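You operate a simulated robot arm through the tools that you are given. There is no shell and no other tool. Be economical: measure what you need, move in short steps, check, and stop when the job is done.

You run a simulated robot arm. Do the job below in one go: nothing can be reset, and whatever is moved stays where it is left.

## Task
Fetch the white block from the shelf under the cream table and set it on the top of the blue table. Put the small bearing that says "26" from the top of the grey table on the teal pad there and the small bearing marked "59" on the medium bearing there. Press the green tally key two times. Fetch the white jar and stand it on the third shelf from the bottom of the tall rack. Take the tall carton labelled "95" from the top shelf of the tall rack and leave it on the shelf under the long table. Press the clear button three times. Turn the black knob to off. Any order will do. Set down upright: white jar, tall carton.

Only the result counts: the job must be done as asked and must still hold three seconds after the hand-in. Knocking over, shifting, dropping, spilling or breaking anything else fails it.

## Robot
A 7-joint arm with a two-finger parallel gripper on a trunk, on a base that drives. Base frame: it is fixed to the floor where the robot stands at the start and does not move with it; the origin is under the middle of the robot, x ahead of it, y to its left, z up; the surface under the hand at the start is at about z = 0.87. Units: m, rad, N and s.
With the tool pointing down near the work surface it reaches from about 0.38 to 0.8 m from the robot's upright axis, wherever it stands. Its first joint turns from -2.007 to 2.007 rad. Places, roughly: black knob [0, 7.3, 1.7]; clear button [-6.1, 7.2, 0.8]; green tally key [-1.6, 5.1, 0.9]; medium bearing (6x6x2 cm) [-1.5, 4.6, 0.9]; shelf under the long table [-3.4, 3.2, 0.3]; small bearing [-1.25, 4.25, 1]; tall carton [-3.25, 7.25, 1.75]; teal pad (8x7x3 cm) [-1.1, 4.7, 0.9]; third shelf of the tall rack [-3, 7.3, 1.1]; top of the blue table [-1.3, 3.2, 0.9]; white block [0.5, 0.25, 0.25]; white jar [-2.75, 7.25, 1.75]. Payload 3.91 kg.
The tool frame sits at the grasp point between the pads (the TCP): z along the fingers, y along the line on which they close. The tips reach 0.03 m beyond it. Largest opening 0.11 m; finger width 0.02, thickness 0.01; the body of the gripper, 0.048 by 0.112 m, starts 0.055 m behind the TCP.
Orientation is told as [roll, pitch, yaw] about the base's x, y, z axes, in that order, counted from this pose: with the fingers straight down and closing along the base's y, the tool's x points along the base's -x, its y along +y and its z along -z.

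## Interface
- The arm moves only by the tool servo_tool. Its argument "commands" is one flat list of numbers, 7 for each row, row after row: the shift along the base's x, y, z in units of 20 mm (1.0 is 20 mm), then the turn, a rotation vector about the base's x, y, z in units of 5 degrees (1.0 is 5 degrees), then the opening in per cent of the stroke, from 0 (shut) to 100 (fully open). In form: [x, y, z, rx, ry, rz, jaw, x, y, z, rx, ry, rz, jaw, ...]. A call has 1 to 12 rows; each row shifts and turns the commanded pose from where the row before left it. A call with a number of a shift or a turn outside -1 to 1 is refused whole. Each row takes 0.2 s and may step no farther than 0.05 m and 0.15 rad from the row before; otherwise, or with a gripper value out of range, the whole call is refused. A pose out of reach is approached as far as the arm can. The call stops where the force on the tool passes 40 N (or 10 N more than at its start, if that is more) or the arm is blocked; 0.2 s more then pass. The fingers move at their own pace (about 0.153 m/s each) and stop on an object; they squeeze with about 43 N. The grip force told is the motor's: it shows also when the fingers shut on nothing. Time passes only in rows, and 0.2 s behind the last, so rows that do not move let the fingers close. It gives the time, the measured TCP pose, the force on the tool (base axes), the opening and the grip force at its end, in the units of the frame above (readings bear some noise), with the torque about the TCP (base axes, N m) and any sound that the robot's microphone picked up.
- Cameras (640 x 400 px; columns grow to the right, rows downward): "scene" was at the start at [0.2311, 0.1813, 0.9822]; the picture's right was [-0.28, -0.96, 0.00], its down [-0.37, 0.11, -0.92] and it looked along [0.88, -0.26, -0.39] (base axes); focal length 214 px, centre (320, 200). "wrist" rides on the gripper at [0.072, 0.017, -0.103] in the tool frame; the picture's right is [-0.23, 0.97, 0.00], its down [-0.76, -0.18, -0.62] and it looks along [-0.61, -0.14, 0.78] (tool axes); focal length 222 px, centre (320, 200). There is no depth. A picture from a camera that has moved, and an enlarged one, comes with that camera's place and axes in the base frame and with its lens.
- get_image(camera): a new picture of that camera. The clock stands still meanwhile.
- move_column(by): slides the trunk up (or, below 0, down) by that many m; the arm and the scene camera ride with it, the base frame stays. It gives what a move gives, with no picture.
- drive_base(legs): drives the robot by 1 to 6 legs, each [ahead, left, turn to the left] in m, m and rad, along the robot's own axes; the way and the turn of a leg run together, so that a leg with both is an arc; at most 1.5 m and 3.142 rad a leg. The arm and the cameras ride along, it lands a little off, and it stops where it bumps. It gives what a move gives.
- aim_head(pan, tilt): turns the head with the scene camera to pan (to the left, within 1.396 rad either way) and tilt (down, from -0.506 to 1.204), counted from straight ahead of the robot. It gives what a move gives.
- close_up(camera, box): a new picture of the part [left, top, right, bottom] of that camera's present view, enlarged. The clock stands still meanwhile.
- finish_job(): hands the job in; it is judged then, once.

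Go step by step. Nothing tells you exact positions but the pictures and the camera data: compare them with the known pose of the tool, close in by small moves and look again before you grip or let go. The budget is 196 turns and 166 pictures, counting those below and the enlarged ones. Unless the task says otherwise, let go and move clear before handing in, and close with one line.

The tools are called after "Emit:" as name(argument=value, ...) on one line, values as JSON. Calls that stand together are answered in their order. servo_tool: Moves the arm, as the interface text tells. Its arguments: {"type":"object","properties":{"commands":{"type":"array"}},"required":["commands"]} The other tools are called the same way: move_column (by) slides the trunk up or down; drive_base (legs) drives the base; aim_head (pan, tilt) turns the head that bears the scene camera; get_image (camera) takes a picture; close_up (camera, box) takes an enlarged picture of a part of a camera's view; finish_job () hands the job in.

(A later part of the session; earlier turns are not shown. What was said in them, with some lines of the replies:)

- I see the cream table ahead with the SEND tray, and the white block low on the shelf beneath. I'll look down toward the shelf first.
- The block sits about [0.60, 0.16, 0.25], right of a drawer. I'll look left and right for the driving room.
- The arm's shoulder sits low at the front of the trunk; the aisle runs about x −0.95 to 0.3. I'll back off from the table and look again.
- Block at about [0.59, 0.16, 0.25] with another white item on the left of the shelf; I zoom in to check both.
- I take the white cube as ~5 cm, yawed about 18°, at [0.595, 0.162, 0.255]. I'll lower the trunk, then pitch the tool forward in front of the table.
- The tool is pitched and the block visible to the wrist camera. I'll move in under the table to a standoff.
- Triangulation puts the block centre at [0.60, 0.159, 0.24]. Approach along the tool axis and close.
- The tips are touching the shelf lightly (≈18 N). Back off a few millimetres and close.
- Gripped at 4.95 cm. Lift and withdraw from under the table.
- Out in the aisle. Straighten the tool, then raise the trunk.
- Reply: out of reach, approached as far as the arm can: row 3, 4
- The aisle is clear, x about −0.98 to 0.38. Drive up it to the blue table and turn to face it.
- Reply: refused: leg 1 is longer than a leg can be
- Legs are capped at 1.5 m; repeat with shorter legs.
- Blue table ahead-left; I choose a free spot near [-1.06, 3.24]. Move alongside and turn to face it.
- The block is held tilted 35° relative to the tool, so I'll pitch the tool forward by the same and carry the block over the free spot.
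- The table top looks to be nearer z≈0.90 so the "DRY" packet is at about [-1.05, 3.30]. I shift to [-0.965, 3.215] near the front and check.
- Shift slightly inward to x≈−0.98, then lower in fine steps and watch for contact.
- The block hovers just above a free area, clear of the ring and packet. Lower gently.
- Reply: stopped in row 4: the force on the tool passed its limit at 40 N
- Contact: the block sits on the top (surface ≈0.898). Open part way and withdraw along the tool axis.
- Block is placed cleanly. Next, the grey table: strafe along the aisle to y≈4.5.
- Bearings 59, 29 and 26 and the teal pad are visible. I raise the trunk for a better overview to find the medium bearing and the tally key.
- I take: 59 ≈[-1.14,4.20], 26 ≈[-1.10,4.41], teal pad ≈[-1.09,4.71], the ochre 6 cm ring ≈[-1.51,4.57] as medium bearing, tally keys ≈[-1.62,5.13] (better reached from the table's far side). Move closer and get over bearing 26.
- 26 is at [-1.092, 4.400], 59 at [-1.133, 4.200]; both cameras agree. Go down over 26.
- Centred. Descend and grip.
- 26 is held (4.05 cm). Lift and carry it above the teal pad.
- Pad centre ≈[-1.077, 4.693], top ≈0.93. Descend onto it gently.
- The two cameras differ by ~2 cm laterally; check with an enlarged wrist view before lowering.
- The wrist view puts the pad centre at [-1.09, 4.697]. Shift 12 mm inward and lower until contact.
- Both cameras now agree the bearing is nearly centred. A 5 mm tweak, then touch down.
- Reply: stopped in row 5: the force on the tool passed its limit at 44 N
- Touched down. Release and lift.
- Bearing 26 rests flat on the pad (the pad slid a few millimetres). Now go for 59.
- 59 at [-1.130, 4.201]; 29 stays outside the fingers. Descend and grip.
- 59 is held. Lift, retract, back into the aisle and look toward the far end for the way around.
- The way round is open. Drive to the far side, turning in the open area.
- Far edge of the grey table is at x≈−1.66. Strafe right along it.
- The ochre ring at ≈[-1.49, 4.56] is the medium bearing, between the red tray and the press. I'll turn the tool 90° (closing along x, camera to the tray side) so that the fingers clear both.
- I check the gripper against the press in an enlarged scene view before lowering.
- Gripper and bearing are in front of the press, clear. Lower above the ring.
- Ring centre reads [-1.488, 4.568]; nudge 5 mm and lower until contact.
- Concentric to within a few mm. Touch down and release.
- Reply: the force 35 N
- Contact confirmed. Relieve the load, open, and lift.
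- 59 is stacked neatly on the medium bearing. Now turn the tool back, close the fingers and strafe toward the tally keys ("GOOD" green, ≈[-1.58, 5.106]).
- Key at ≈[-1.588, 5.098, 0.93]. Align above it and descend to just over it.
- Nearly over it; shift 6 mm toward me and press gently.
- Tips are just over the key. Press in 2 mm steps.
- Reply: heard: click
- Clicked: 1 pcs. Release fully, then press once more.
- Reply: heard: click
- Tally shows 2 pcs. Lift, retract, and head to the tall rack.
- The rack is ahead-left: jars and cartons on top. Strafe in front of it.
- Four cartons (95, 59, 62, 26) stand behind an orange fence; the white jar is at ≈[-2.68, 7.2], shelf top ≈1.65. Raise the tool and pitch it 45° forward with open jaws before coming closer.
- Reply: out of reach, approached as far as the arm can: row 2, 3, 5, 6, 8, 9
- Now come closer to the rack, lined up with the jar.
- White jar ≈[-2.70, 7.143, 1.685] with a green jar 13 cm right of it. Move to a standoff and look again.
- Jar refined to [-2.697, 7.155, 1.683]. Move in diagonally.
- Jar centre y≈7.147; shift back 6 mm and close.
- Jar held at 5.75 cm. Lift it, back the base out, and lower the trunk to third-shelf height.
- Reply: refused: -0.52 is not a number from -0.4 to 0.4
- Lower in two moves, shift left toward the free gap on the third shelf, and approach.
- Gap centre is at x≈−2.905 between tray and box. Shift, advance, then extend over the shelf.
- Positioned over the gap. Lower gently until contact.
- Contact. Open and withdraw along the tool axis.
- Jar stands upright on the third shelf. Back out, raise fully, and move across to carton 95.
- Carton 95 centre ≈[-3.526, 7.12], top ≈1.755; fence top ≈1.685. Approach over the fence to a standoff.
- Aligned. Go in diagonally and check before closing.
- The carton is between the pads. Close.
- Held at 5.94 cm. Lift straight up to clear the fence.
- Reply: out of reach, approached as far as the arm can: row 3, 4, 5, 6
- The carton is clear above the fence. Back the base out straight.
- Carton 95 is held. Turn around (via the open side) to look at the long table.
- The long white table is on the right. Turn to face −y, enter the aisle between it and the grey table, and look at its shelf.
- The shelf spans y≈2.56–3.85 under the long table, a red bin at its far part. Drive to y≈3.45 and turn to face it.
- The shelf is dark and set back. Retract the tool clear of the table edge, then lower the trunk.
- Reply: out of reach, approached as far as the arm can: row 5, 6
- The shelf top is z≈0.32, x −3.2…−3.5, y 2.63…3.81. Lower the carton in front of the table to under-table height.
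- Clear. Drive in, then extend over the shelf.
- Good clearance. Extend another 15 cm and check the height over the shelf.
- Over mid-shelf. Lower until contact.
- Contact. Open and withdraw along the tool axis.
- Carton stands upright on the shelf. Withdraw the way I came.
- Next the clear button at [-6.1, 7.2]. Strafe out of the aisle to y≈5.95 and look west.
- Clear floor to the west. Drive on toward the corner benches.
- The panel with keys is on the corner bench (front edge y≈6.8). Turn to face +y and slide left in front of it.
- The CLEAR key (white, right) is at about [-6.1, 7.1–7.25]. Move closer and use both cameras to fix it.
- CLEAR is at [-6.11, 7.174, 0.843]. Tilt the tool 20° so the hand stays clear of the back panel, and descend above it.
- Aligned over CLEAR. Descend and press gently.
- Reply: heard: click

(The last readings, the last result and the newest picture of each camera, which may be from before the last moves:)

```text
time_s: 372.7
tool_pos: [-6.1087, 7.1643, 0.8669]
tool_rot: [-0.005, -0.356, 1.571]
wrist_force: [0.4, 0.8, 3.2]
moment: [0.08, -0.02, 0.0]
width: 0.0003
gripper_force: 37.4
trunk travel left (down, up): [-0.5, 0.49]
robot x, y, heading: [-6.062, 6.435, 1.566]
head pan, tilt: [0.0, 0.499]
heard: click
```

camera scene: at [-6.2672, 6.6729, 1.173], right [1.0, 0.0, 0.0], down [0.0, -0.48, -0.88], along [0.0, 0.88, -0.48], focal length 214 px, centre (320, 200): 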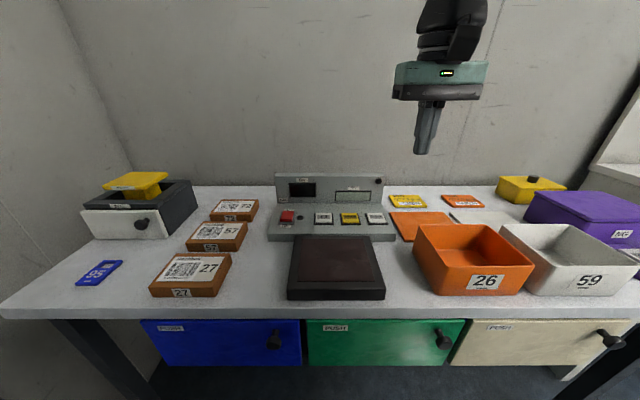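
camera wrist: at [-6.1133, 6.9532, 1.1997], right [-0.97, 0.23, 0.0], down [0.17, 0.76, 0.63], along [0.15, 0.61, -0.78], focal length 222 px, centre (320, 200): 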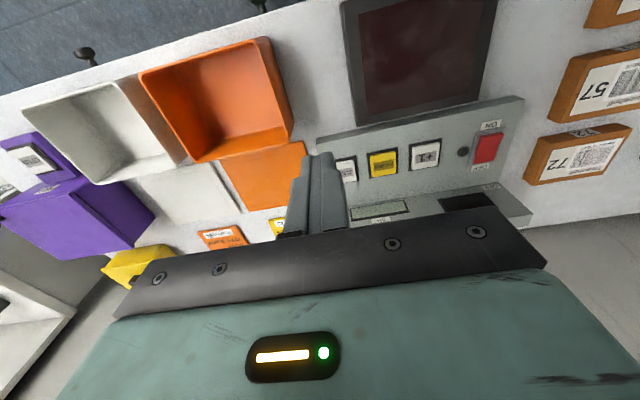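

First click. Release fully and press the second time.

Emit:
servo_tool(commands=[0, 0, 0.4, 0, 0, 0, 0, 0, 0, 0.3, 0, 0, 0, 0, 0, 0, 0, 0, 0, 0, 0])

Emit:
servo_tool(commands=[0, 0, -0.4, 0, 0, 0, 0, 0, 0, -0.2, 0, 0, 0, 0, 0, 0, -0.1, 0, 0, 0, 0, 0, 0, 0, 0, 0, 0, 0])

```text
time_s: 373.5
tool_pos: [-6.1075, 7.1628, 0.8801]
tool_rot: [-0.004, -0.354, 1.571]
wrist_force: [-0.5, 0.7, 1.4]
moment: [-0.01, 0.0, -0.02]
width: 0.0001
gripper_force: 37.5
trunk travel left (down, up): [-0.5, 0.49]
robot x, y, heading: [-6.0661, 6.4402, 1.567]
head pan, tilt: [0.0, 0.499]
```

```text
time_s: 374.5
tool_pos: [-6.1095, 7.1627, 0.8677]
tool_rot: [-0.005, -0.356, 1.569]
wrist_force: [-0.4, 1.8, 3.5]
moment: [0.06, 0.02, -0.02]
width: 0.0001
gripper_force: 37.8
trunk travel left (down, up): [-0.5, 0.49]
robot x, y, heading: [-6.0616, 6.4349, 1.569]
head pan, tilt: [0.0, 0.499]
heard: click
```

Second click. Once more.

Emit:
servo_tool(commands=[0, 0, 0.4, 0, 0, 0, 0, 0, 0, 0.3, 0, 0, 0, 0, 0, 0, 0, 0, 0, 0, 0])

Emit:
servo_tool(commands=[0, 0, -0.4, 0, 0, 0, 0, 0, 0, -0.2, 0, 0, 0, 0, 0, 0, -0.1, 0, 0, 0, 0, 0, 0, 0, 0, 0, 0, 0])

Emit:
close_up(camera="scene", box=[280, 150, 440, 250])

```text
time_s: 375.3
tool_pos: [-6.1066, 7.1638, 0.8814]
tool_rot: [-0.006, -0.353, 1.571]
wrist_force: [0.3, 0.6, -0.1]
moment: [0.0, 0.03, 0.01]
width: 0.0
gripper_force: 37.7
trunk travel left (down, up): [-0.5, 0.49]
robot x, y, heading: [-6.0612, 6.4375, 1.564]
head pan, tilt: [0.0, 0.499]
```

```text
time_s: 376.3
tool_pos: [-6.1069, 7.1623, 0.8672]
tool_rot: [-0.006, -0.355, 1.571]
wrist_force: [-0.6, -0.5, 3.1]
moment: [0.0, 0.05, 0.01]
width: 0.0
gripper_force: 37.8
trunk travel left (down, up): [-0.5, 0.49]
robot x, y, heading: [-6.0653, 6.4358, 1.568]
head pan, tilt: [0.0, 0.499]
heard: click
```

```text
4.00 times, centred on (360, 200) of scene
camera zoom: at [-6.2672, 6.6728, 1.1731], right [1.0, 0.0, 0.0], down [0.0, -0.48, -0.88], along [0.0, 0.88, -0.48], focal length 858 px, centre (160, 200)
```

zoom: 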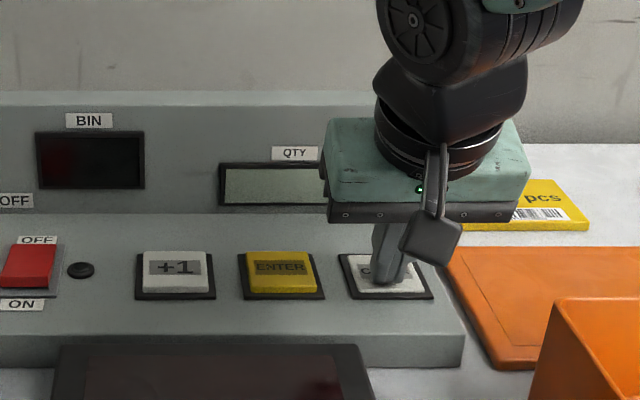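

Three clicks done. Lift away, back off and drive toward the black knob at [0, 7.3, 1.7].

Emit:
servo_tool(commands=[0, 0, 1, 0, 0, 0, 0, 0, 0, 1, 0, 0, 0, 0, 0, -0.5, 1, 0, 0, 0, 0, 0, -1, 1, 0, 0, 0, 0, 0, -1, 1, 0, 0, 0, 0, 0, -1, 1, -1, 0, 0, 0, 0, -1, 1, -1, 0, 0, 0, 0, -1, 1, -1, 0, 0, 0, 0, -1, 1, -1, 0, 0, 0])

Emit:
drive_base(legs=[[-0.45, 0, 0], [0, -1.4, 0], [0, -1.4, 0]])

Emit:
move_column(by=0.35)

Emit:
aim_head(pan=-0.9, tilt=0.3)

Emit:
get_image(camera="scene")

```text
time_s: 378.3
tool_pos: [-6.1072, 7.0334, 1.0483]
tool_rot: [-0.003, -0.004, 1.571]
wrist_force: [0.3, -1.2, -0.8]
moment: [0.01, -0.01, -0.02]
width: 0.0
gripper_force: 37.4
trunk travel left (down, up): [-0.5, 0.49]
robot x, y, heading: [-6.0646, 6.4402, 1.567]
head pan, tilt: [0.0, 0.499]
```

```text
time_s: 394.3
tool_pos: [-3.2877, 6.5371, 1.0481]
tool_rot: [-0.004, -0.005, 1.564]
wrist_force: [0.7, -0.4, 0.2]
moment: [0.0, 0.01, 0.02]
width: 0.0
gripper_force: 37.9
trunk travel left (down, up): [-0.5, 0.49]
robot x, y, heading: [-3.2457, 5.9384, 1.561]
head pan, tilt: [0.0, 0.499]
```

```text
time_s: 397.7
tool_pos: [-3.2871, 6.5353, 1.3976]
tool_rot: [-0.005, -0.006, 1.564]
wrist_force: [0.2, 0.8, 0.2]
moment: [0.01, 0.0, -0.02]
width: 0.0
gripper_force: 37.8
trunk travel left (down, up): [-0.85, 0.14]
robot x, y, heading: [-3.2483, 5.9386, 1.564]
head pan, tilt: [0.0, 0.499]
```

```text
time_s: 398.9
tool_pos: [-3.2883, 6.5359, 1.3991]
tool_rot: [-0.005, -0.005, 1.563]
wrist_force: [0.1, 0.8, 0.2]
moment: [-0.02, 0.02, -0.03]
width: 0.0003
gripper_force: 37.5
trunk travel left (down, up): [-0.85, 0.14]
robot x, y, heading: [-3.2492, 5.9392, 1.563]
head pan, tilt: [-0.901, 0.3]
```

```text
40 pictures are left
camera scene: at [-3.3782, 6.1429, 1.5414], right [0.61, -0.79, 0.0], down [-0.23, -0.18, -0.96], along [0.75, 0.59, -0.3], focal length 214 px, centre (320, 200)
```

scene: 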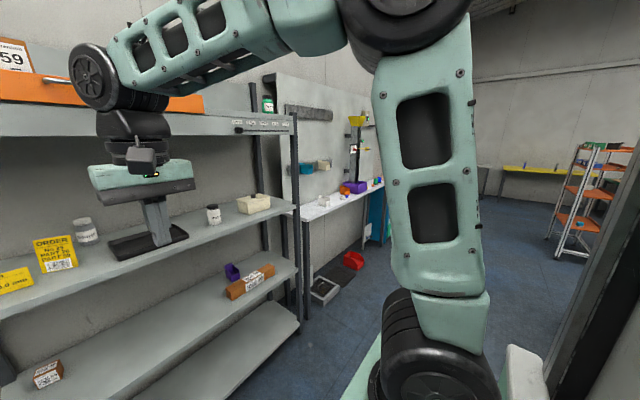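

Path along y≈5.95 is clear. Continue east and look again.

Emit:
drive_base(legs=[[0, -1.4, 0], [0, -1.2, 0]])

Emit:
aim_head(pan=-0.3, tilt=0.1)

Emit:
get_image(camera="scene")

```text
time_s: 411.6
tool_pos: [-0.7183, 6.576, 1.3979]
tool_rot: [-0.005, -0.005, 1.614]
wrist_force: [0.2, 0.0, 0.3]
moment: [-0.02, -0.01, -0.01]
width: 0.0001
gripper_force: 37.2
trunk travel left (down, up): [-0.85, 0.14]
robot x, y, heading: [-0.6485, 5.983, 1.611]
head pan, tilt: [-0.901, 0.3]
```

```text
time_s: 412.6
tool_pos: [-0.7182, 6.5752, 1.3973]
tool_rot: [-0.004, -0.005, 1.614]
wrist_force: [0.6, 0.1, 0.4]
moment: [-0.01, 0.0, 0.01]
width: 0.0
gripper_force: 37.8
trunk travel left (down, up): [-0.85, 0.14]
robot x, y, heading: [-0.6507, 5.9817, 1.613]
head pan, tilt: [-0.3, 0.099]
```

```text
39 pictures are left
camera scene: at [-0.8355, 6.2064, 1.56], right [0.97, -0.26, 0.0], down [-0.03, -0.1, -0.99], along [0.26, 0.96, -0.1], focal length 214 px, centre (320, 200)
```

scene: 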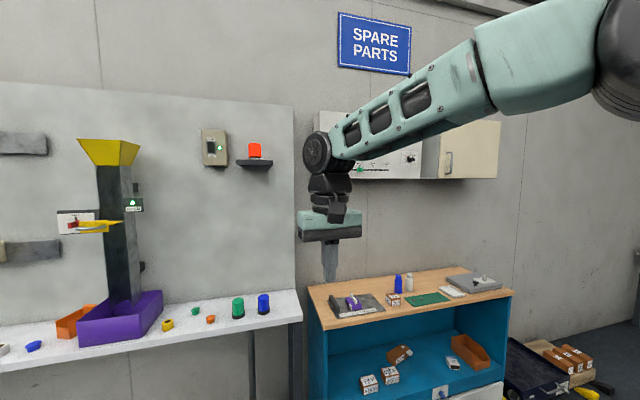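

Emit:
close_up(camera="scene", box=[310, 100, 510, 200])

Emit:
close_up(camera="scene", box=[180, 110, 300, 200])

```text
3.20 times, centred on (410, 150) of scene
camera zoom: at [-0.8355, 6.2064, 1.56], right [0.97, -0.26, 0.0], down [-0.03, -0.1, -0.99], along [0.26, 0.96, -0.1], focal length 686 px, centre (32, 360)
```

zoom: 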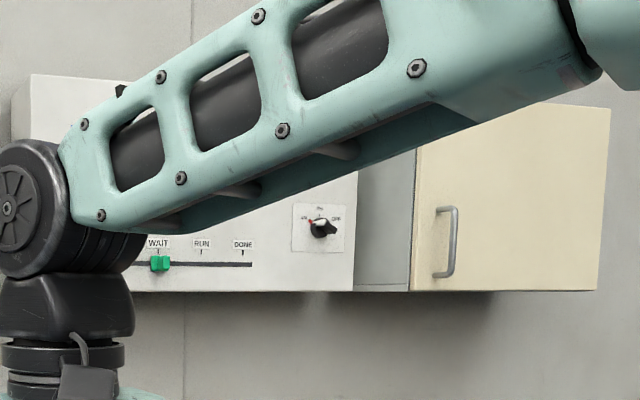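

```text
4.44 times, centred on (240, 155) of scene
camera zoom: at [-0.8355, 6.2064, 1.56], right [0.97, -0.26, 0.0], down [-0.03, -0.1, -0.99], along [0.26, 0.96, -0.1], focal length 953 px, centre (676, 400)
```

zoom: 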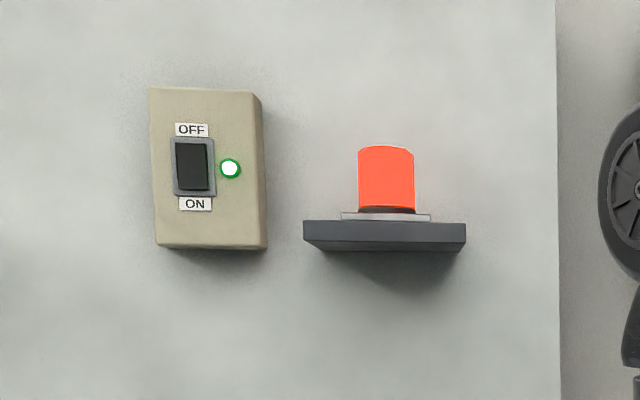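

The black knob is at about [0.0, 7.28, 1.67], on a wall box, with its mark seemingly at ON (left) and OFF on the right. Move in front of it and raise.

Emit:
drive_base(legs=[[0, -0.62, -0.04]])

Emit:
move_column(by=0.14)

Emit:
servo_tool(commands=[0, -0.3, 0.8, 1, 0, 0, 30, 0, -0.3, 0.8, 1, 0, 0, 30, 0, -0.3, 0.8, 1, 0, 0, 30, 0, -0.3, 0.8, 1, 0, 0, 30, 0, 0, 0.8, 1, 0, 0, 30, 0, 0, 0.8, 1, 0, 0, 30, 0, 0, 0.8, 1, 0, 0, 30, 0, 0, 0, 1, 0, 0, 30, 0, 0, 0, 1, 0, 0, 30, 0, 0, 0, 1, 0, 0, 30, 0, 0, 0, 1, 0, 0, 30, 0, 0, 0, 1, 0, 0, 30])

Emit:
servo_tool(commands=[0, 0, 0, 1, 0, 0, 30, 0, 0, 0, 1, 0, 0, 30, 0, 0, 0, 1, 0, 0, 30, 0, 0, 0, 1, 0, 0, 30, 0, 0, 0, 1, 0, 0, 30, 0, 0, 0, 1, 0, 0, 30])

Emit:
aim_head(pan=-0.25, tilt=0.0)

Emit:
get_image(camera="scene")

Emit:
get_image(camera="wrist")

```text
time_s: 416.1
tool_pos: [-0.0527, 6.5882, 1.3999]
tool_rot: [-0.005, -0.004, 1.567]
wrist_force: [0.0, -0.1, -0.7]
moment: [0.04, 0.03, 0.02]
width: 0.0001
gripper_force: 37.5
trunk travel left (down, up): [-0.85, 0.14]
robot x, y, heading: [-0.0119, 5.9905, 1.562]
head pan, tilt: [-0.3, 0.099]
```

```text
time_s: 417.8
tool_pos: [-0.0534, 6.5883, 1.538]
tool_rot: [-0.006, -0.005, 1.568]
wrist_force: [-0.1, -0.4, 0.2]
moment: [-0.01, -0.02, -0.01]
width: 0.0
gripper_force: 38.2
trunk travel left (down, up): [-0.99, 0.0]
robot x, y, heading: [-0.0126, 5.9885, 1.56]
head pan, tilt: [-0.3, 0.099]
```

```text
time_s: 420.4
tool_pos: [-0.0666, 6.5805, 1.6329]
tool_rot: [0.003, -1.053, 1.564]
wrist_force: [-0.2, 0.7, -0.1]
moment: [-0.03, 0.03, 0.04]
width: 0.0332
gripper_force: 0.1
out of reach, approached as far as the arm can: row 10, 11, 12
trunk travel left (down, up): [-0.99, 0.0]
robot x, y, heading: [-0.0095, 5.9902, 1.566]
head pan, tilt: [-0.3, 0.099]
```

```text
time_s: 421.8
tool_pos: [-0.0684, 6.58, 1.6338]
tool_rot: [2.692, -1.564, -1.127]
wrist_force: [-0.8, -0.3, -0.6]
moment: [0.01, 0.03, -0.04]
width: 0.0331
gripper_force: 0.0
trunk travel left (down, up): [-0.99, 0.0]
robot x, y, heading: [-0.0149, 5.9889, 1.563]
head pan, tilt: [-0.3, 0.099]
```

```text
time_s: 422.5
tool_pos: [-0.0681, 6.5804, 1.633]
tool_rot: [2.573, -1.566, -1.01]
wrist_force: [-0.2, -1.0, -0.3]
moment: [-0.01, -0.01, -0.01]
width: 0.0329
gripper_force: 0.0
trunk travel left (down, up): [-0.99, 0.0]
robot x, y, heading: [-0.0112, 5.9929, 1.562]
head pan, tilt: [-0.25, 0.0]
```

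```text
36 pictures are left
camera scene: at [-0.1933, 6.2249, 1.7091], right [0.97, -0.25, 0.0], down [0.0, 0.0, -1.0], along [0.25, 0.97, 0.0], focal length 214 px, centre (320, 200)
```

scene: 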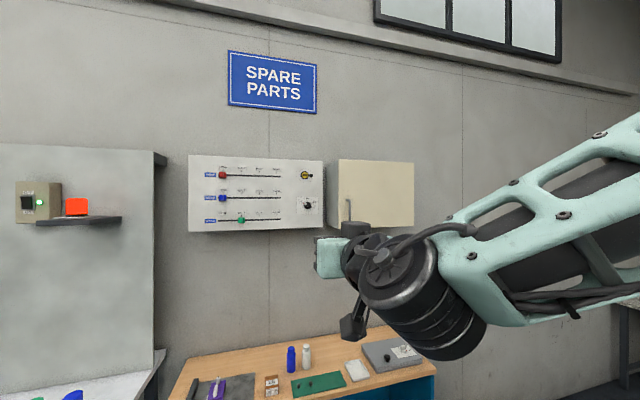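

```text
35 pictures are left
camera wrist: at [-0.0853, 6.4771, 1.5606], right [-0.97, 0.0, 0.23], down [0.18, -0.63, 0.76], along [0.15, 0.78, 0.61], focal length 222 px, centre (320, 200)
```

wrist: 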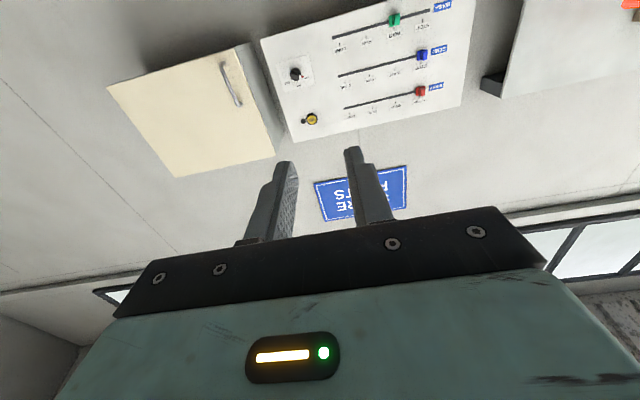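

Emit:
close_up(camera="scene", box=[280, 155, 340, 225])

Emit:
close_up(camera="wrist", box=[270, 50, 350, 140])

```text
5.71 times, centred on (310, 190) of scene
camera zoom: at [-0.1933, 6.2249, 1.7091], right [0.97, -0.25, 0.0], down [0.0, 0.0, -1.0], along [0.25, 0.97, 0.0], focal length 1226 px, centre (377, 257)
```

zoom: 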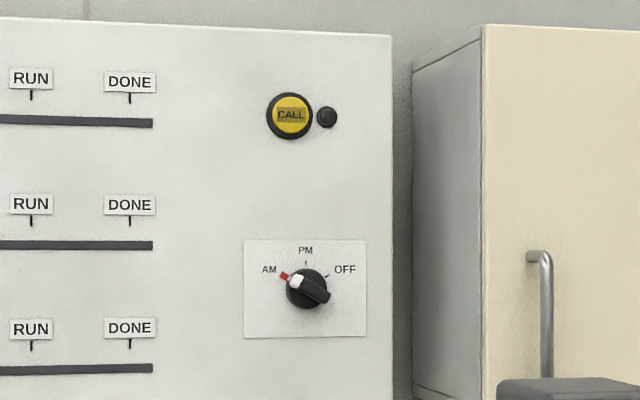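

```text
4.44 times, centred on (310, 95) of wrist
camera zoom: at [-0.0853, 6.4771, 1.5606], right [-0.97, 0.0, 0.23], down [0.18, -0.63, 0.76], along [0.15, 0.78, 0.61], focal length 987 px, centre (364, 667)
```

zoom: 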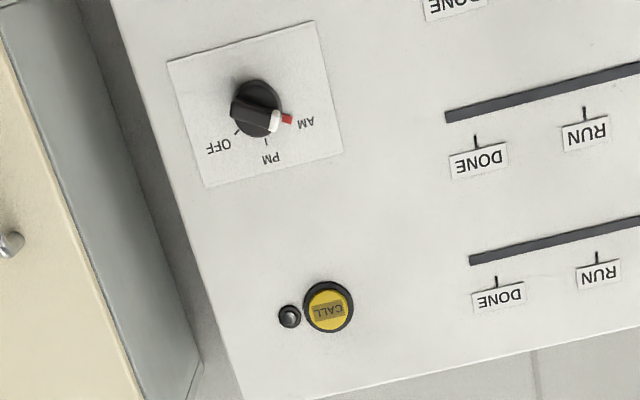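

The knob's pointer is at AM (upper left); OFF is upper right, about 120° clockwise. I'll drive in and roll the tool −60° so the pads straddle the bar handle.

Emit:
drive_base(legs=[[0.45, -0.09, 0.008]])

Emit:
servo_tool(commands=[0, 0, 0.4, 0, -1, 0, 45, 0, 0, 0.4, 0, -1, 0, 45, 0, 0, 0.4, 0, -1, 0, 45, 0, 0, 0.4, 0, -1, 0, 45, 0, 0, 0.4, 0, -1, 0, 45, 0, 0, 0.35, 0, -1, 0, 45, 0, 0, 0, 0, -1, 0, 45, 0, 0, 0, 0, -1, 0, 45, 0, 0, 0, 0, -1, 0, 45, 0, 0, 0, 0, -1, 0, 45, 0, 0, 0, 0, -1, 0, 45, 0, 0, 0, 0, -1, 0, 45])

Emit:
get_image(camera="wrist")

Emit:
get_image(camera="scene")

```text
time_s: 425.2
tool_pos: [0.0247, 7.0302, 1.6325]
tool_rot: [2.636, -1.562, -1.072]
wrist_force: [0.4, 0.4, -0.7]
moment: [0.02, 0.01, 0.0]
width: 0.033
gripper_force: 0.0
trunk travel left (down, up): [-0.99, 0.0]
robot x, y, heading: [0.0792, 6.4404, 1.562]
head pan, tilt: [-0.25, 0.0]
```

```text
time_s: 427.8
tool_pos: [0.0243, 7.0299, 1.6799]
tool_rot: [-1.577, -0.526, -3.135]
wrist_force: [-0.2, 0.1, -0.6]
moment: [0.01, -0.02, -0.02]
width: 0.0495
gripper_force: 0.1
trunk travel left (down, up): [-0.99, 0.0]
robot x, y, heading: [0.0811, 6.4458, 1.56]
head pan, tilt: [-0.25, 0.0]
```

```text
32 pictures are left
camera wrist: at [0.0796, 6.9264, 1.6278], right [-0.69, 0.0, -0.73], down [-0.57, -0.63, 0.53], along [-0.46, 0.78, 0.43], focal length 222 px, centre (320, 200)
```

wrist: 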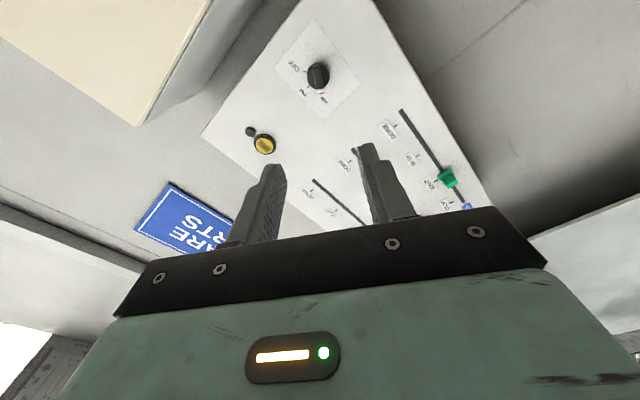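

```text
31 pictures are left
camera scene: at [-0.1006, 6.6742, 1.7091], right [0.97, -0.25, 0.0], down [0.0, 0.0, -1.0], along [0.25, 0.97, 0.0], focal length 214 px, centre (320, 200)
```

scene: 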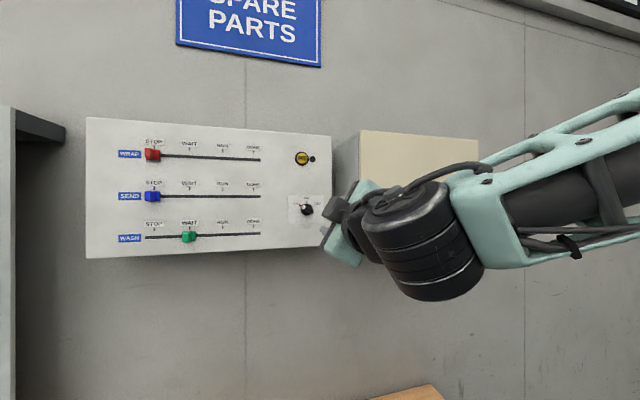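

Knob fixed at [0.029, 7.358, 1.681]. Approach to 6 cm away.

Emit:
servo_tool(commands=[0.2, 1, 0, 0, 0, 0, 45, 0, 1, 0, 0, 0, 0, 45, 0, 1, 0, 0, 0, 0, 45, 0, 1, 0, 0, 0, 0, 45, 0, 1, 0, 0, 0, 0, 45, 0, 1, 0, 0, 0, 0, 45, 0, 1, 0, 0, 0, 0, 45, 0, 1, 0, 0, 0, 0, 45, 0, 1, 0, 0, 0, 0, 45, 0, 1, 0, 0, 0, 0, 45, 0, 1, 0, 0, 0, 0, 45])

Emit:
get_image(camera="wrist")

Emit:
close_up(camera="scene", box=[260, 160, 360, 250])

```text
time_s: 430.2
tool_pos: [0.03, 7.2495, 1.6793]
tool_rot: [-1.578, -0.527, -3.134]
wrist_force: [0.4, 0.3, -0.1]
moment: [0.01, -0.02, -0.01]
width: 0.0496
gripper_force: 0.0
trunk travel left (down, up): [-0.99, 0.0]
robot x, y, heading: [0.08, 6.4381, 1.56]
head pan, tilt: [-0.25, 0.0]
```

```text
30 pictures are left
camera wrist: at [0.0839, 7.1463, 1.6285], right [-0.69, 0.0, -0.73], down [-0.57, -0.63, 0.53], along [-0.46, 0.78, 0.43], focal length 222 px, centre (320, 200)
```

wrist: 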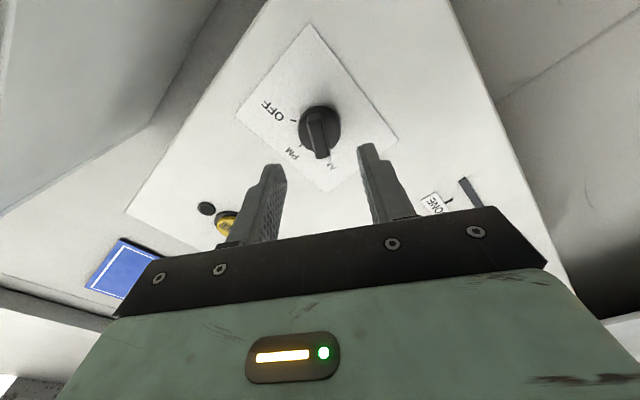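

```text
4.44 times, centred on (310, 205) of scene
camera zoom: at [-0.1006, 6.674, 1.7091], right [0.97, -0.25, 0.0], down [0.0, 0.0, -1.0], along [0.25, 0.97, 0.0], focal length 953 px, centre (364, 178)
```

zoom: 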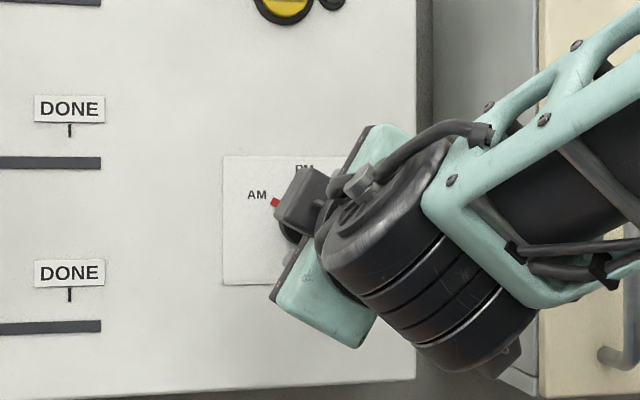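

Nearly coaxial. Advance 6 cm with a small correction and look.

Emit:
servo_tool(commands=[-0.15, 0.8, 0.2, 0, 0, 0, 45, 0, 0.8, 0, 0, 0, 0, 45, 0, 0.8, 0, 0, 0, 0, 45, 0, 0.6, 0, 0, 0, 0, 45, 0, 0, 0, 0, 0, 0, 45])

Emit:
close_up(camera="wrist", box=[220, 80, 420, 220])

```text
time_s: 431.4
tool_pos: [0.0259, 7.3097, 1.6852]
tool_rot: [-1.58, -0.528, -3.134]
wrist_force: [-0.1, 0.7, 0.0]
moment: [0.0, -0.02, 0.01]
width: 0.0497
gripper_force: 0.0
trunk travel left (down, up): [-0.99, 0.0]
robot x, y, heading: [0.0806, 6.4402, 1.566]
head pan, tilt: [-0.25, 0.0]
```

```text
2.86 times, centred on (320, 150) of wrist
camera zoom: at [0.08, 7.2063, 1.6331], right [-0.69, 0.0, -0.73], down [-0.57, -0.63, 0.53], along [-0.45, 0.78, 0.43], focal length 635 px, centre (320, 343)
```

zoom: 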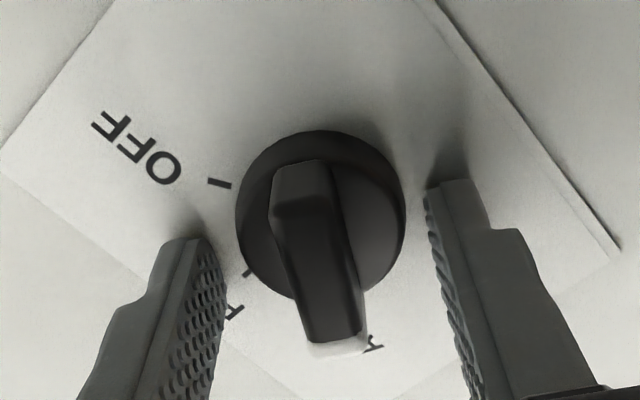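

The bar handle is centred between the pads. Advance 1 cm more and close on it.

Emit:
servo_tool(commands=[0, 0.3, 0, 0, 0, 0, 45, 0, 0.3, 0, 0, 0, 0, 45, 0, 0, 0, 0, 0, 0, 25, 0, 0, 0, 0, 0, 0, 5, 0, 0, 0, 0, 0, 0, 5, 0, 0, 0, 0, 0, 0, 5])

Emit:
close_up(camera="wrist", box=[220, 80, 420, 220])

```text
time_s: 431.9
tool_pos: [0.0251, 7.311, 1.6849]
tool_rot: [-1.577, -0.527, -3.134]
wrist_force: [7.7, -32.3, -1.4]
moment: [-0.96, -0.2, -0.02]
width: 0.0482
gripper_force: 0.1
trunk travel left (down, up): [-0.99, 0.0]
robot x, y, heading: [0.0833, 6.4391, 1.565]
head pan, tilt: [-0.25, 0.0]
stopped in row 2: the force on the tool passed its limit at 48 N (the readings are from after the stop); the commanded pose is now the measured one
```

```text
2.86 times, centred on (320, 150) of wrist
camera zoom: at [0.0799, 7.2067, 1.633], right [-0.69, 0.0, -0.73], down [-0.57, -0.63, 0.53], along [-0.46, 0.78, 0.43], focal length 635 px, centre (320, 343)
```

zoom: 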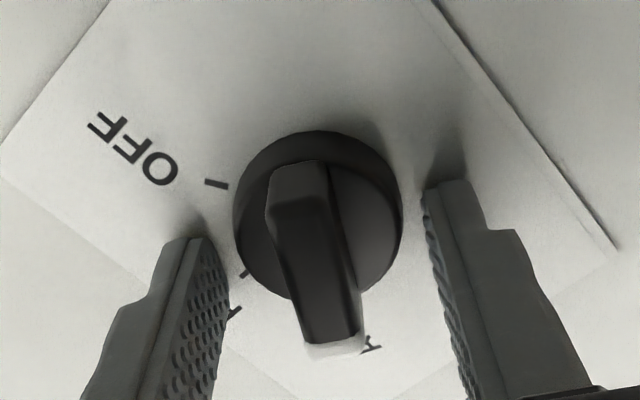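

The tips touched the panel face (y≈7.34). Back off about 12 mm and close on the bar.

Emit:
servo_tool(commands=[0, -0.7, 0, 0, 0, 0, 45, 0, 0, 0, 0, 0, 0, 25, 0, 0, 0, 0, 0, 0, 5, 0, 0, 0, 0, 0, 0, 5, 0, 0, 0, 0, 0, 0, 5])

Emit:
close_up(camera="wrist", box=[220, 80, 420, 220])

```text
time_s: 433.1
tool_pos: [0.0254, 7.3024, 1.684]
tool_rot: [-1.576, -0.528, -3.137]
wrist_force: [2.3, 11.1, 6.3]
moment: [-0.04, -0.06, -0.11]
width: 0.0376
gripper_force: 45.2
trunk travel left (down, up): [-0.99, 0.0]
robot x, y, heading: [0.0797, 6.4404, 1.561]
head pan, tilt: [-0.25, 0.0]
```

```text
2.86 times, centred on (320, 150) of wrist
camera zoom: at [0.0796, 7.1986, 1.6318], right [-0.69, 0.0, -0.73], down [-0.57, -0.63, 0.53], along [-0.46, 0.78, 0.43], focal length 635 px, centre (320, 343)
```

zoom: 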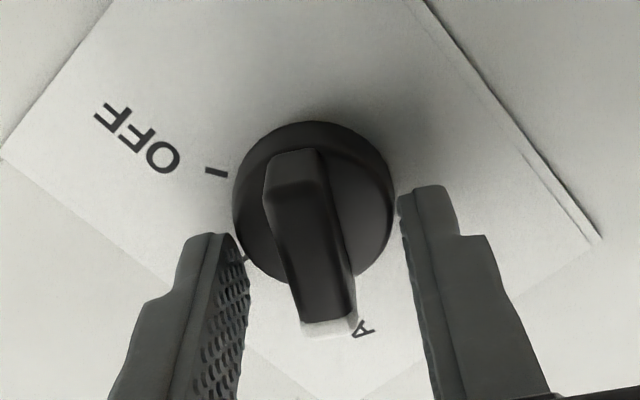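

That closed on the round base (3.8 cm). Open, back off a further 12 mm, and close on the bar itself.

Emit:
servo_tool(commands=[0, 0, 0, 0, 0, 0, 45, 0, 0, 0, 0, 0, 0, 45, 0, -0.6, 0, 0, 0, 0, 45, 0, 0, 0, 0, 0, 0, 25, 0, 0, 0, 0, 0, 0, 5, 0, 0, 0, 0, 0, 0, 5, 0, 0, 0, 0, 0, 0, 5])

Emit:
close_up(camera="wrist", box=[220, 80, 420, 220])

```text
time_s: 434.7
tool_pos: [0.025, 7.2885, 1.6834]
tool_rot: [-1.576, -0.527, -3.137]
wrist_force: [0.7, 3.1, 3.5]
moment: [-0.17, -0.02, -0.34]
width: 0.0118
gripper_force: 45.2
trunk travel left (down, up): [-0.99, 0.0]
robot x, y, heading: [0.0813, 6.4361, 1.565]
head pan, tilt: [-0.25, 0.0]
```

```text
2.86 times, centred on (320, 150) of wrist
camera zoom: at [0.0792, 7.1856, 1.632], right [-0.69, 0.0, -0.73], down [-0.57, -0.63, 0.53], along [-0.46, 0.78, 0.43], focal length 635 px, centre (320, 343)
```

zoom: 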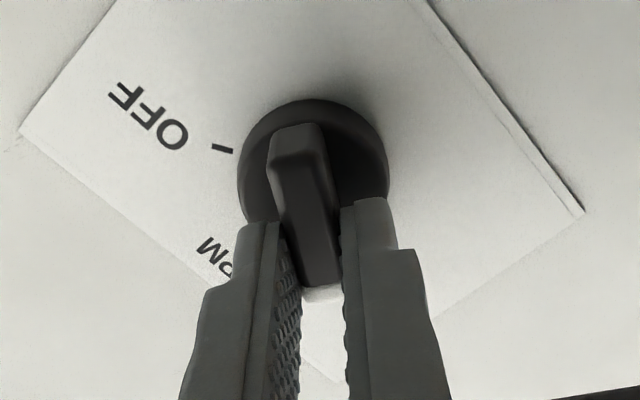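

Now gripping the bar (1.2 cm). Turn clockwise: first 60°.

Emit:
servo_tool(commands=[0, 0, 0, 0, 1, 0, 5, 0, 0, 0, 0, 1, 0, 5, 0, 0, 0, 0, 1, 0, 5, 0, 0, 0, 0, 1, 0, 5, 0, 0, 0, 0, 1, 0, 5, 0, 0, 0, 0, 1, 0, 5, 0, 0, 0, 0, 1, 0, 5, 0, 0, 0, 0, 1, 0, 5, 0, 0, 0, 0, 1, 0, 5, 0, 0, 0, 0, 1, 0, 5, 0, 0, 0, 0, 1, 0, 5, 0, 0, 0, 0, 1, 0, 5])

Emit:
close_up(camera="wrist", box=[220, 80, 420, 220])

```text
time_s: 436.8
tool_pos: [0.0284, 7.2897, 1.6869]
tool_rot: [-1.645, -1.346, -3.08]
wrist_force: [5.6, -2.7, 2.8]
moment: [-0.69, 0.01, 0.01]
width: 0.0121
gripper_force: 45.1
trunk travel left (down, up): [-0.99, 0.0]
robot x, y, heading: [0.0838, 6.4388, 1.563]
head pan, tilt: [-0.25, 0.0]
stopped in row 10: the force on the tool passed its limit at 40 N (the readings are from after the stop); the commanded pose is now the measured one
```

```text
2.86 times, centred on (320, 150) of wrist
camera zoom: at [0.0279, 7.1863, 1.6105], right [-1.0, 0.01, 0.0], down [0.0, -0.64, 0.77], along [0.01, 0.77, 0.64], focal length 635 px, centre (320, 343)
```

zoom: 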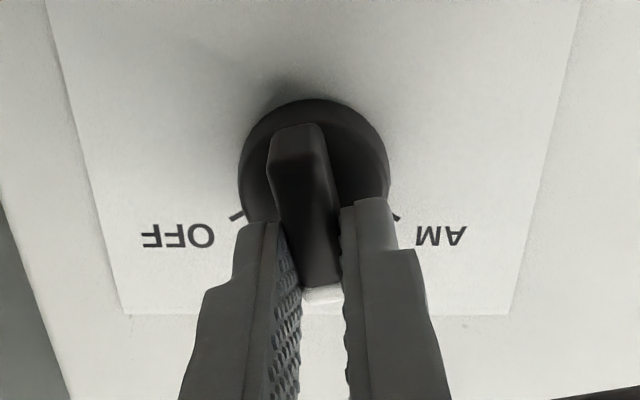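

It turned with the hand (now near PM); the lateral force stopped it. Continue in shorter calls.

Emit:
servo_tool(commands=[0, 0, 0, 0, 1, 0, 5, 0, 0, 0, 0, 1, 0, 5, 0, 0, 0, 0, 1, 0, 5, 0, 0, 0, 0, 1, 0, 5, 0, 0, 0, 0, 1, 0, 5, 0, 0, 0, 0, 1, 0, 5, 0, 0, 0, 0, 1, 0, 5, 0, 0, 0, 0, 1, 0, 5])

Emit:
servo_tool(commands=[0, 0, 0, 0, 1, 0, 5, 0, 0, 0, 0, 1, 0, 5, 0, 0, 0, 0, 1, 0, 5, 0, 0, 0, 0, 1, 0, 5])

Emit:
close_up(camera="wrist", box=[220, 80, 420, 220])

```text
time_s: 438.6
tool_pos: [0.0322, 7.2892, 1.6856]
tool_rot: [1.584, -1.096, -0.033]
wrist_force: [29.3, -9.8, -2.6]
moment: [0.23, -0.21, -0.26]
width: 0.012
gripper_force: 45.0
trunk travel left (down, up): [-0.99, 0.0]
robot x, y, heading: [0.0834, 6.4413, 1.565]
head pan, tilt: [-0.25, 0.0]
```

```text
time_s: 439.4
tool_pos: [0.0344, 7.2896, 1.6861]
tool_rot: [1.571, -0.845, -0.029]
wrist_force: [9.2, -15.0, -5.5]
moment: [1.2, -0.08, -0.68]
width: 0.0118
gripper_force: 45.2
trunk travel left (down, up): [-0.99, 0.0]
robot x, y, heading: [0.0761, 6.4396, 1.556]
head pan, tilt: [-0.25, 0.0]
stopped in row 4: the force on the tool passed its limit at 43 N (the readings are from after the stop); the commanded pose is now the measured one
```

```text
2.86 times, centred on (320, 150) of wrist
camera zoom: at [-0.0286, 7.187, 1.6423], right [-0.58, 0.02, 0.82], down [0.62, -0.64, 0.45], along [0.53, 0.77, 0.36], focal length 635 px, centre (320, 343)
```

zoom: 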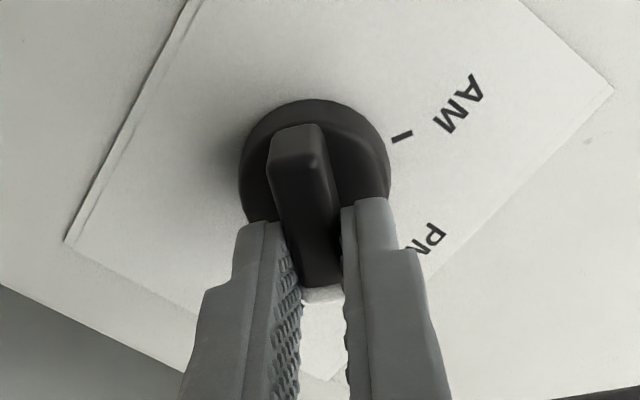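

About 102° so far. Continue the last ~18°.

Emit:
servo_tool(commands=[-0.1, 0, -0.1, 0, 1, 0, 5, 0, 0, 0, 0, 1, 0, 5, 0, 0, 0, 0, 1, 0, 5, 0, 0, 0, 0, 0.7, 0, 5])

Emit:
close_up(camera="wrist", box=[220, 80, 420, 220])

```text
time_s: 440.4
tool_pos: [0.0366, 7.2907, 1.6845]
tool_rot: [1.568, -0.563, -0.034]
wrist_force: [10.1, -22.0, -2.4]
moment: [1.02, -0.02, -0.94]
width: 0.0123
gripper_force: 45.2
trunk travel left (down, up): [-0.99, 0.0]
robot x, y, heading: [0.0846, 6.439, 1.562]
head pan, tilt: [-0.25, 0.0]
stopped in row 4: the force on the tool passed its limit at 42 N (the readings are from after the stop); the commanded pose is now the measured one
```

```text
2.86 times, centred on (320, 150) of wrist
camera zoom: at [-0.0377, 7.1879, 1.6597], right [-0.33, 0.01, 0.94], down [0.72, -0.65, 0.26], along [0.62, 0.76, 0.2], focal length 635 px, centre (320, 343)
```

zoom: 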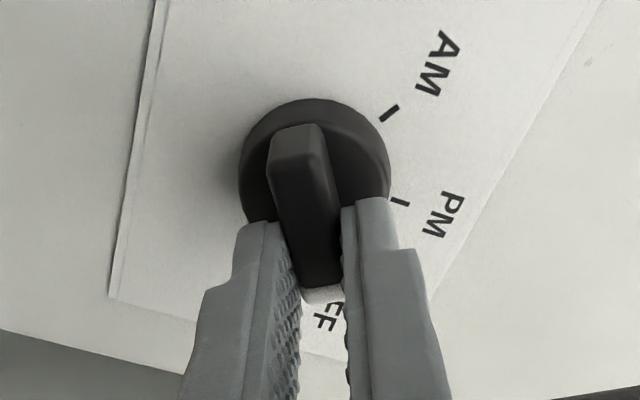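

Pointer is at the OFF label. A final small nudge, then release, back off and look.

Emit:
servo_tool(commands=[-0.1, 0, 0, 0, 0.6, 0, 5, 0, 0, 0, 0, 0, 0, 5])

Emit:
servo_tool(commands=[0, 0, 0, 0, 0, 0, 25, 0, 0, 0, 0, 0, 0, 40, 0, -1, 0, 0, 0, 0, 40, 0, -1, 0, 0, 0, 0, 40, 0, -1, 0, 0, 0, 0, 40, 0, -1, 0, 0, 0, 0, 40, 0, -1, 0, 0, 0, 0, 40, 0, -1, 0, 0, 0, 0, 40, 0, -1, 0, 0, 0, 0, 40, 0, -1, 0, 0, 0, 0, 40, 0, -1, 0, 0, 0, 0, 40])

Emit:
close_up(camera="scene", box=[280, 180, 340, 225])

Emit:
close_up(camera="wrist", box=[240, 60, 400, 180])

```text
time_s: 441.0
tool_pos: [0.0366, 7.29, 1.6839]
tool_rot: [1.563, -0.511, -0.034]
wrist_force: [23.4, -29.9, -4.7]
moment: [0.66, -0.7, -0.77]
width: 0.012
gripper_force: 44.7
trunk travel left (down, up): [-0.99, 0.0]
robot x, y, heading: [0.0782, 6.4414, 1.558]
head pan, tilt: [-0.25, 0.0]
```

```text
time_s: 443.4
tool_pos: [0.03, 7.112, 1.6817]
tool_rot: [1.564, -0.512, -0.026]
wrist_force: [1.1, 0.1, 0.3]
moment: [0.0, 0.0, -0.03]
width: 0.044
gripper_force: 0.1
trunk travel left (down, up): [-0.99, 0.0]
robot x, y, heading: [0.0827, 6.4418, 1.562]
head pan, tilt: [-0.25, 0.0]
```

```text
8.89 times, centred on (310, 202) of scene
camera zoom: at [-0.0999, 6.6737, 1.7091], right [0.97, -0.26, 0.0], down [0.0, 0.0, -1.0], along [0.26, 0.97, 0.0], focal length 1906 px, centre (409, 178)
```

zoom: 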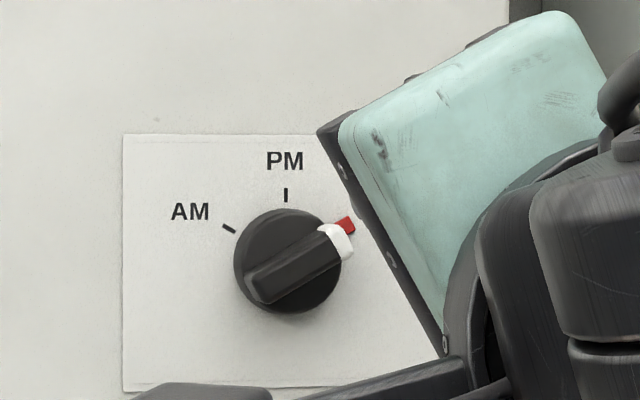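

```text
3.33 times, centred on (320, 120) of wrist
camera zoom: at [-0.0437, 7.0097, 1.662], right [-0.28, 0.02, 0.96], down [0.73, -0.64, 0.22], along [0.62, 0.76, 0.17], focal length 740 px, centre (320, 467)
```

zoom: 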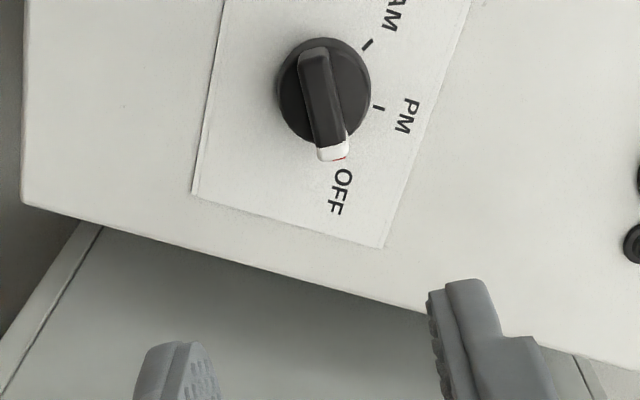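

The pointer sits on OFF. Back the robot clear.

Emit:
drive_base(legs=[[-0.4, 0, 0]])

Emit:
close_up(camera="scene", box=[270, 160, 370, 240])

```text
time_s: 445.9
tool_pos: [0.0266, 6.7125, 1.6818]
tool_rot: [1.561, -0.51, -0.025]
wrist_force: [0.1, -0.2, -0.7]
moment: [0.01, 0.03, 0.03]
width: 0.0441
gripper_force: 0.1
trunk travel left (down, up): [-0.99, 0.0]
robot x, y, heading: [0.0807, 6.0379, 1.566]
head pan, tilt: [-0.25, 0.0]
```

```text
5.00 times, centred on (320, 200) of scene
camera zoom: at [-0.1031, 6.2738, 1.7091], right [0.97, -0.25, 0.0], down [0.0, 0.0, -1.0], along [0.25, 0.97, 0.0], focal length 1072 px, centre (320, 200)
```

zoom: 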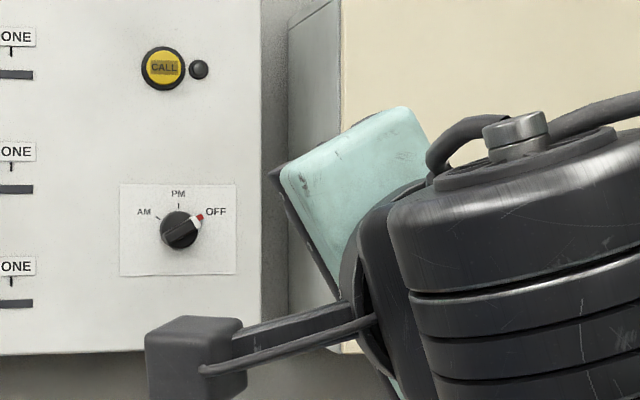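

The knob clearly points to OFF, every other item is in place, and the arm is clear, so I hand the job in.

Emit:
finish_job()

```text
The job is handed in.
```

I did every part of the job and handed it in; the hand-in gave no verdict. The one thing I shifted by accident was the teal pad, which slid roughly a centimetre as I set bearing 26 on it.
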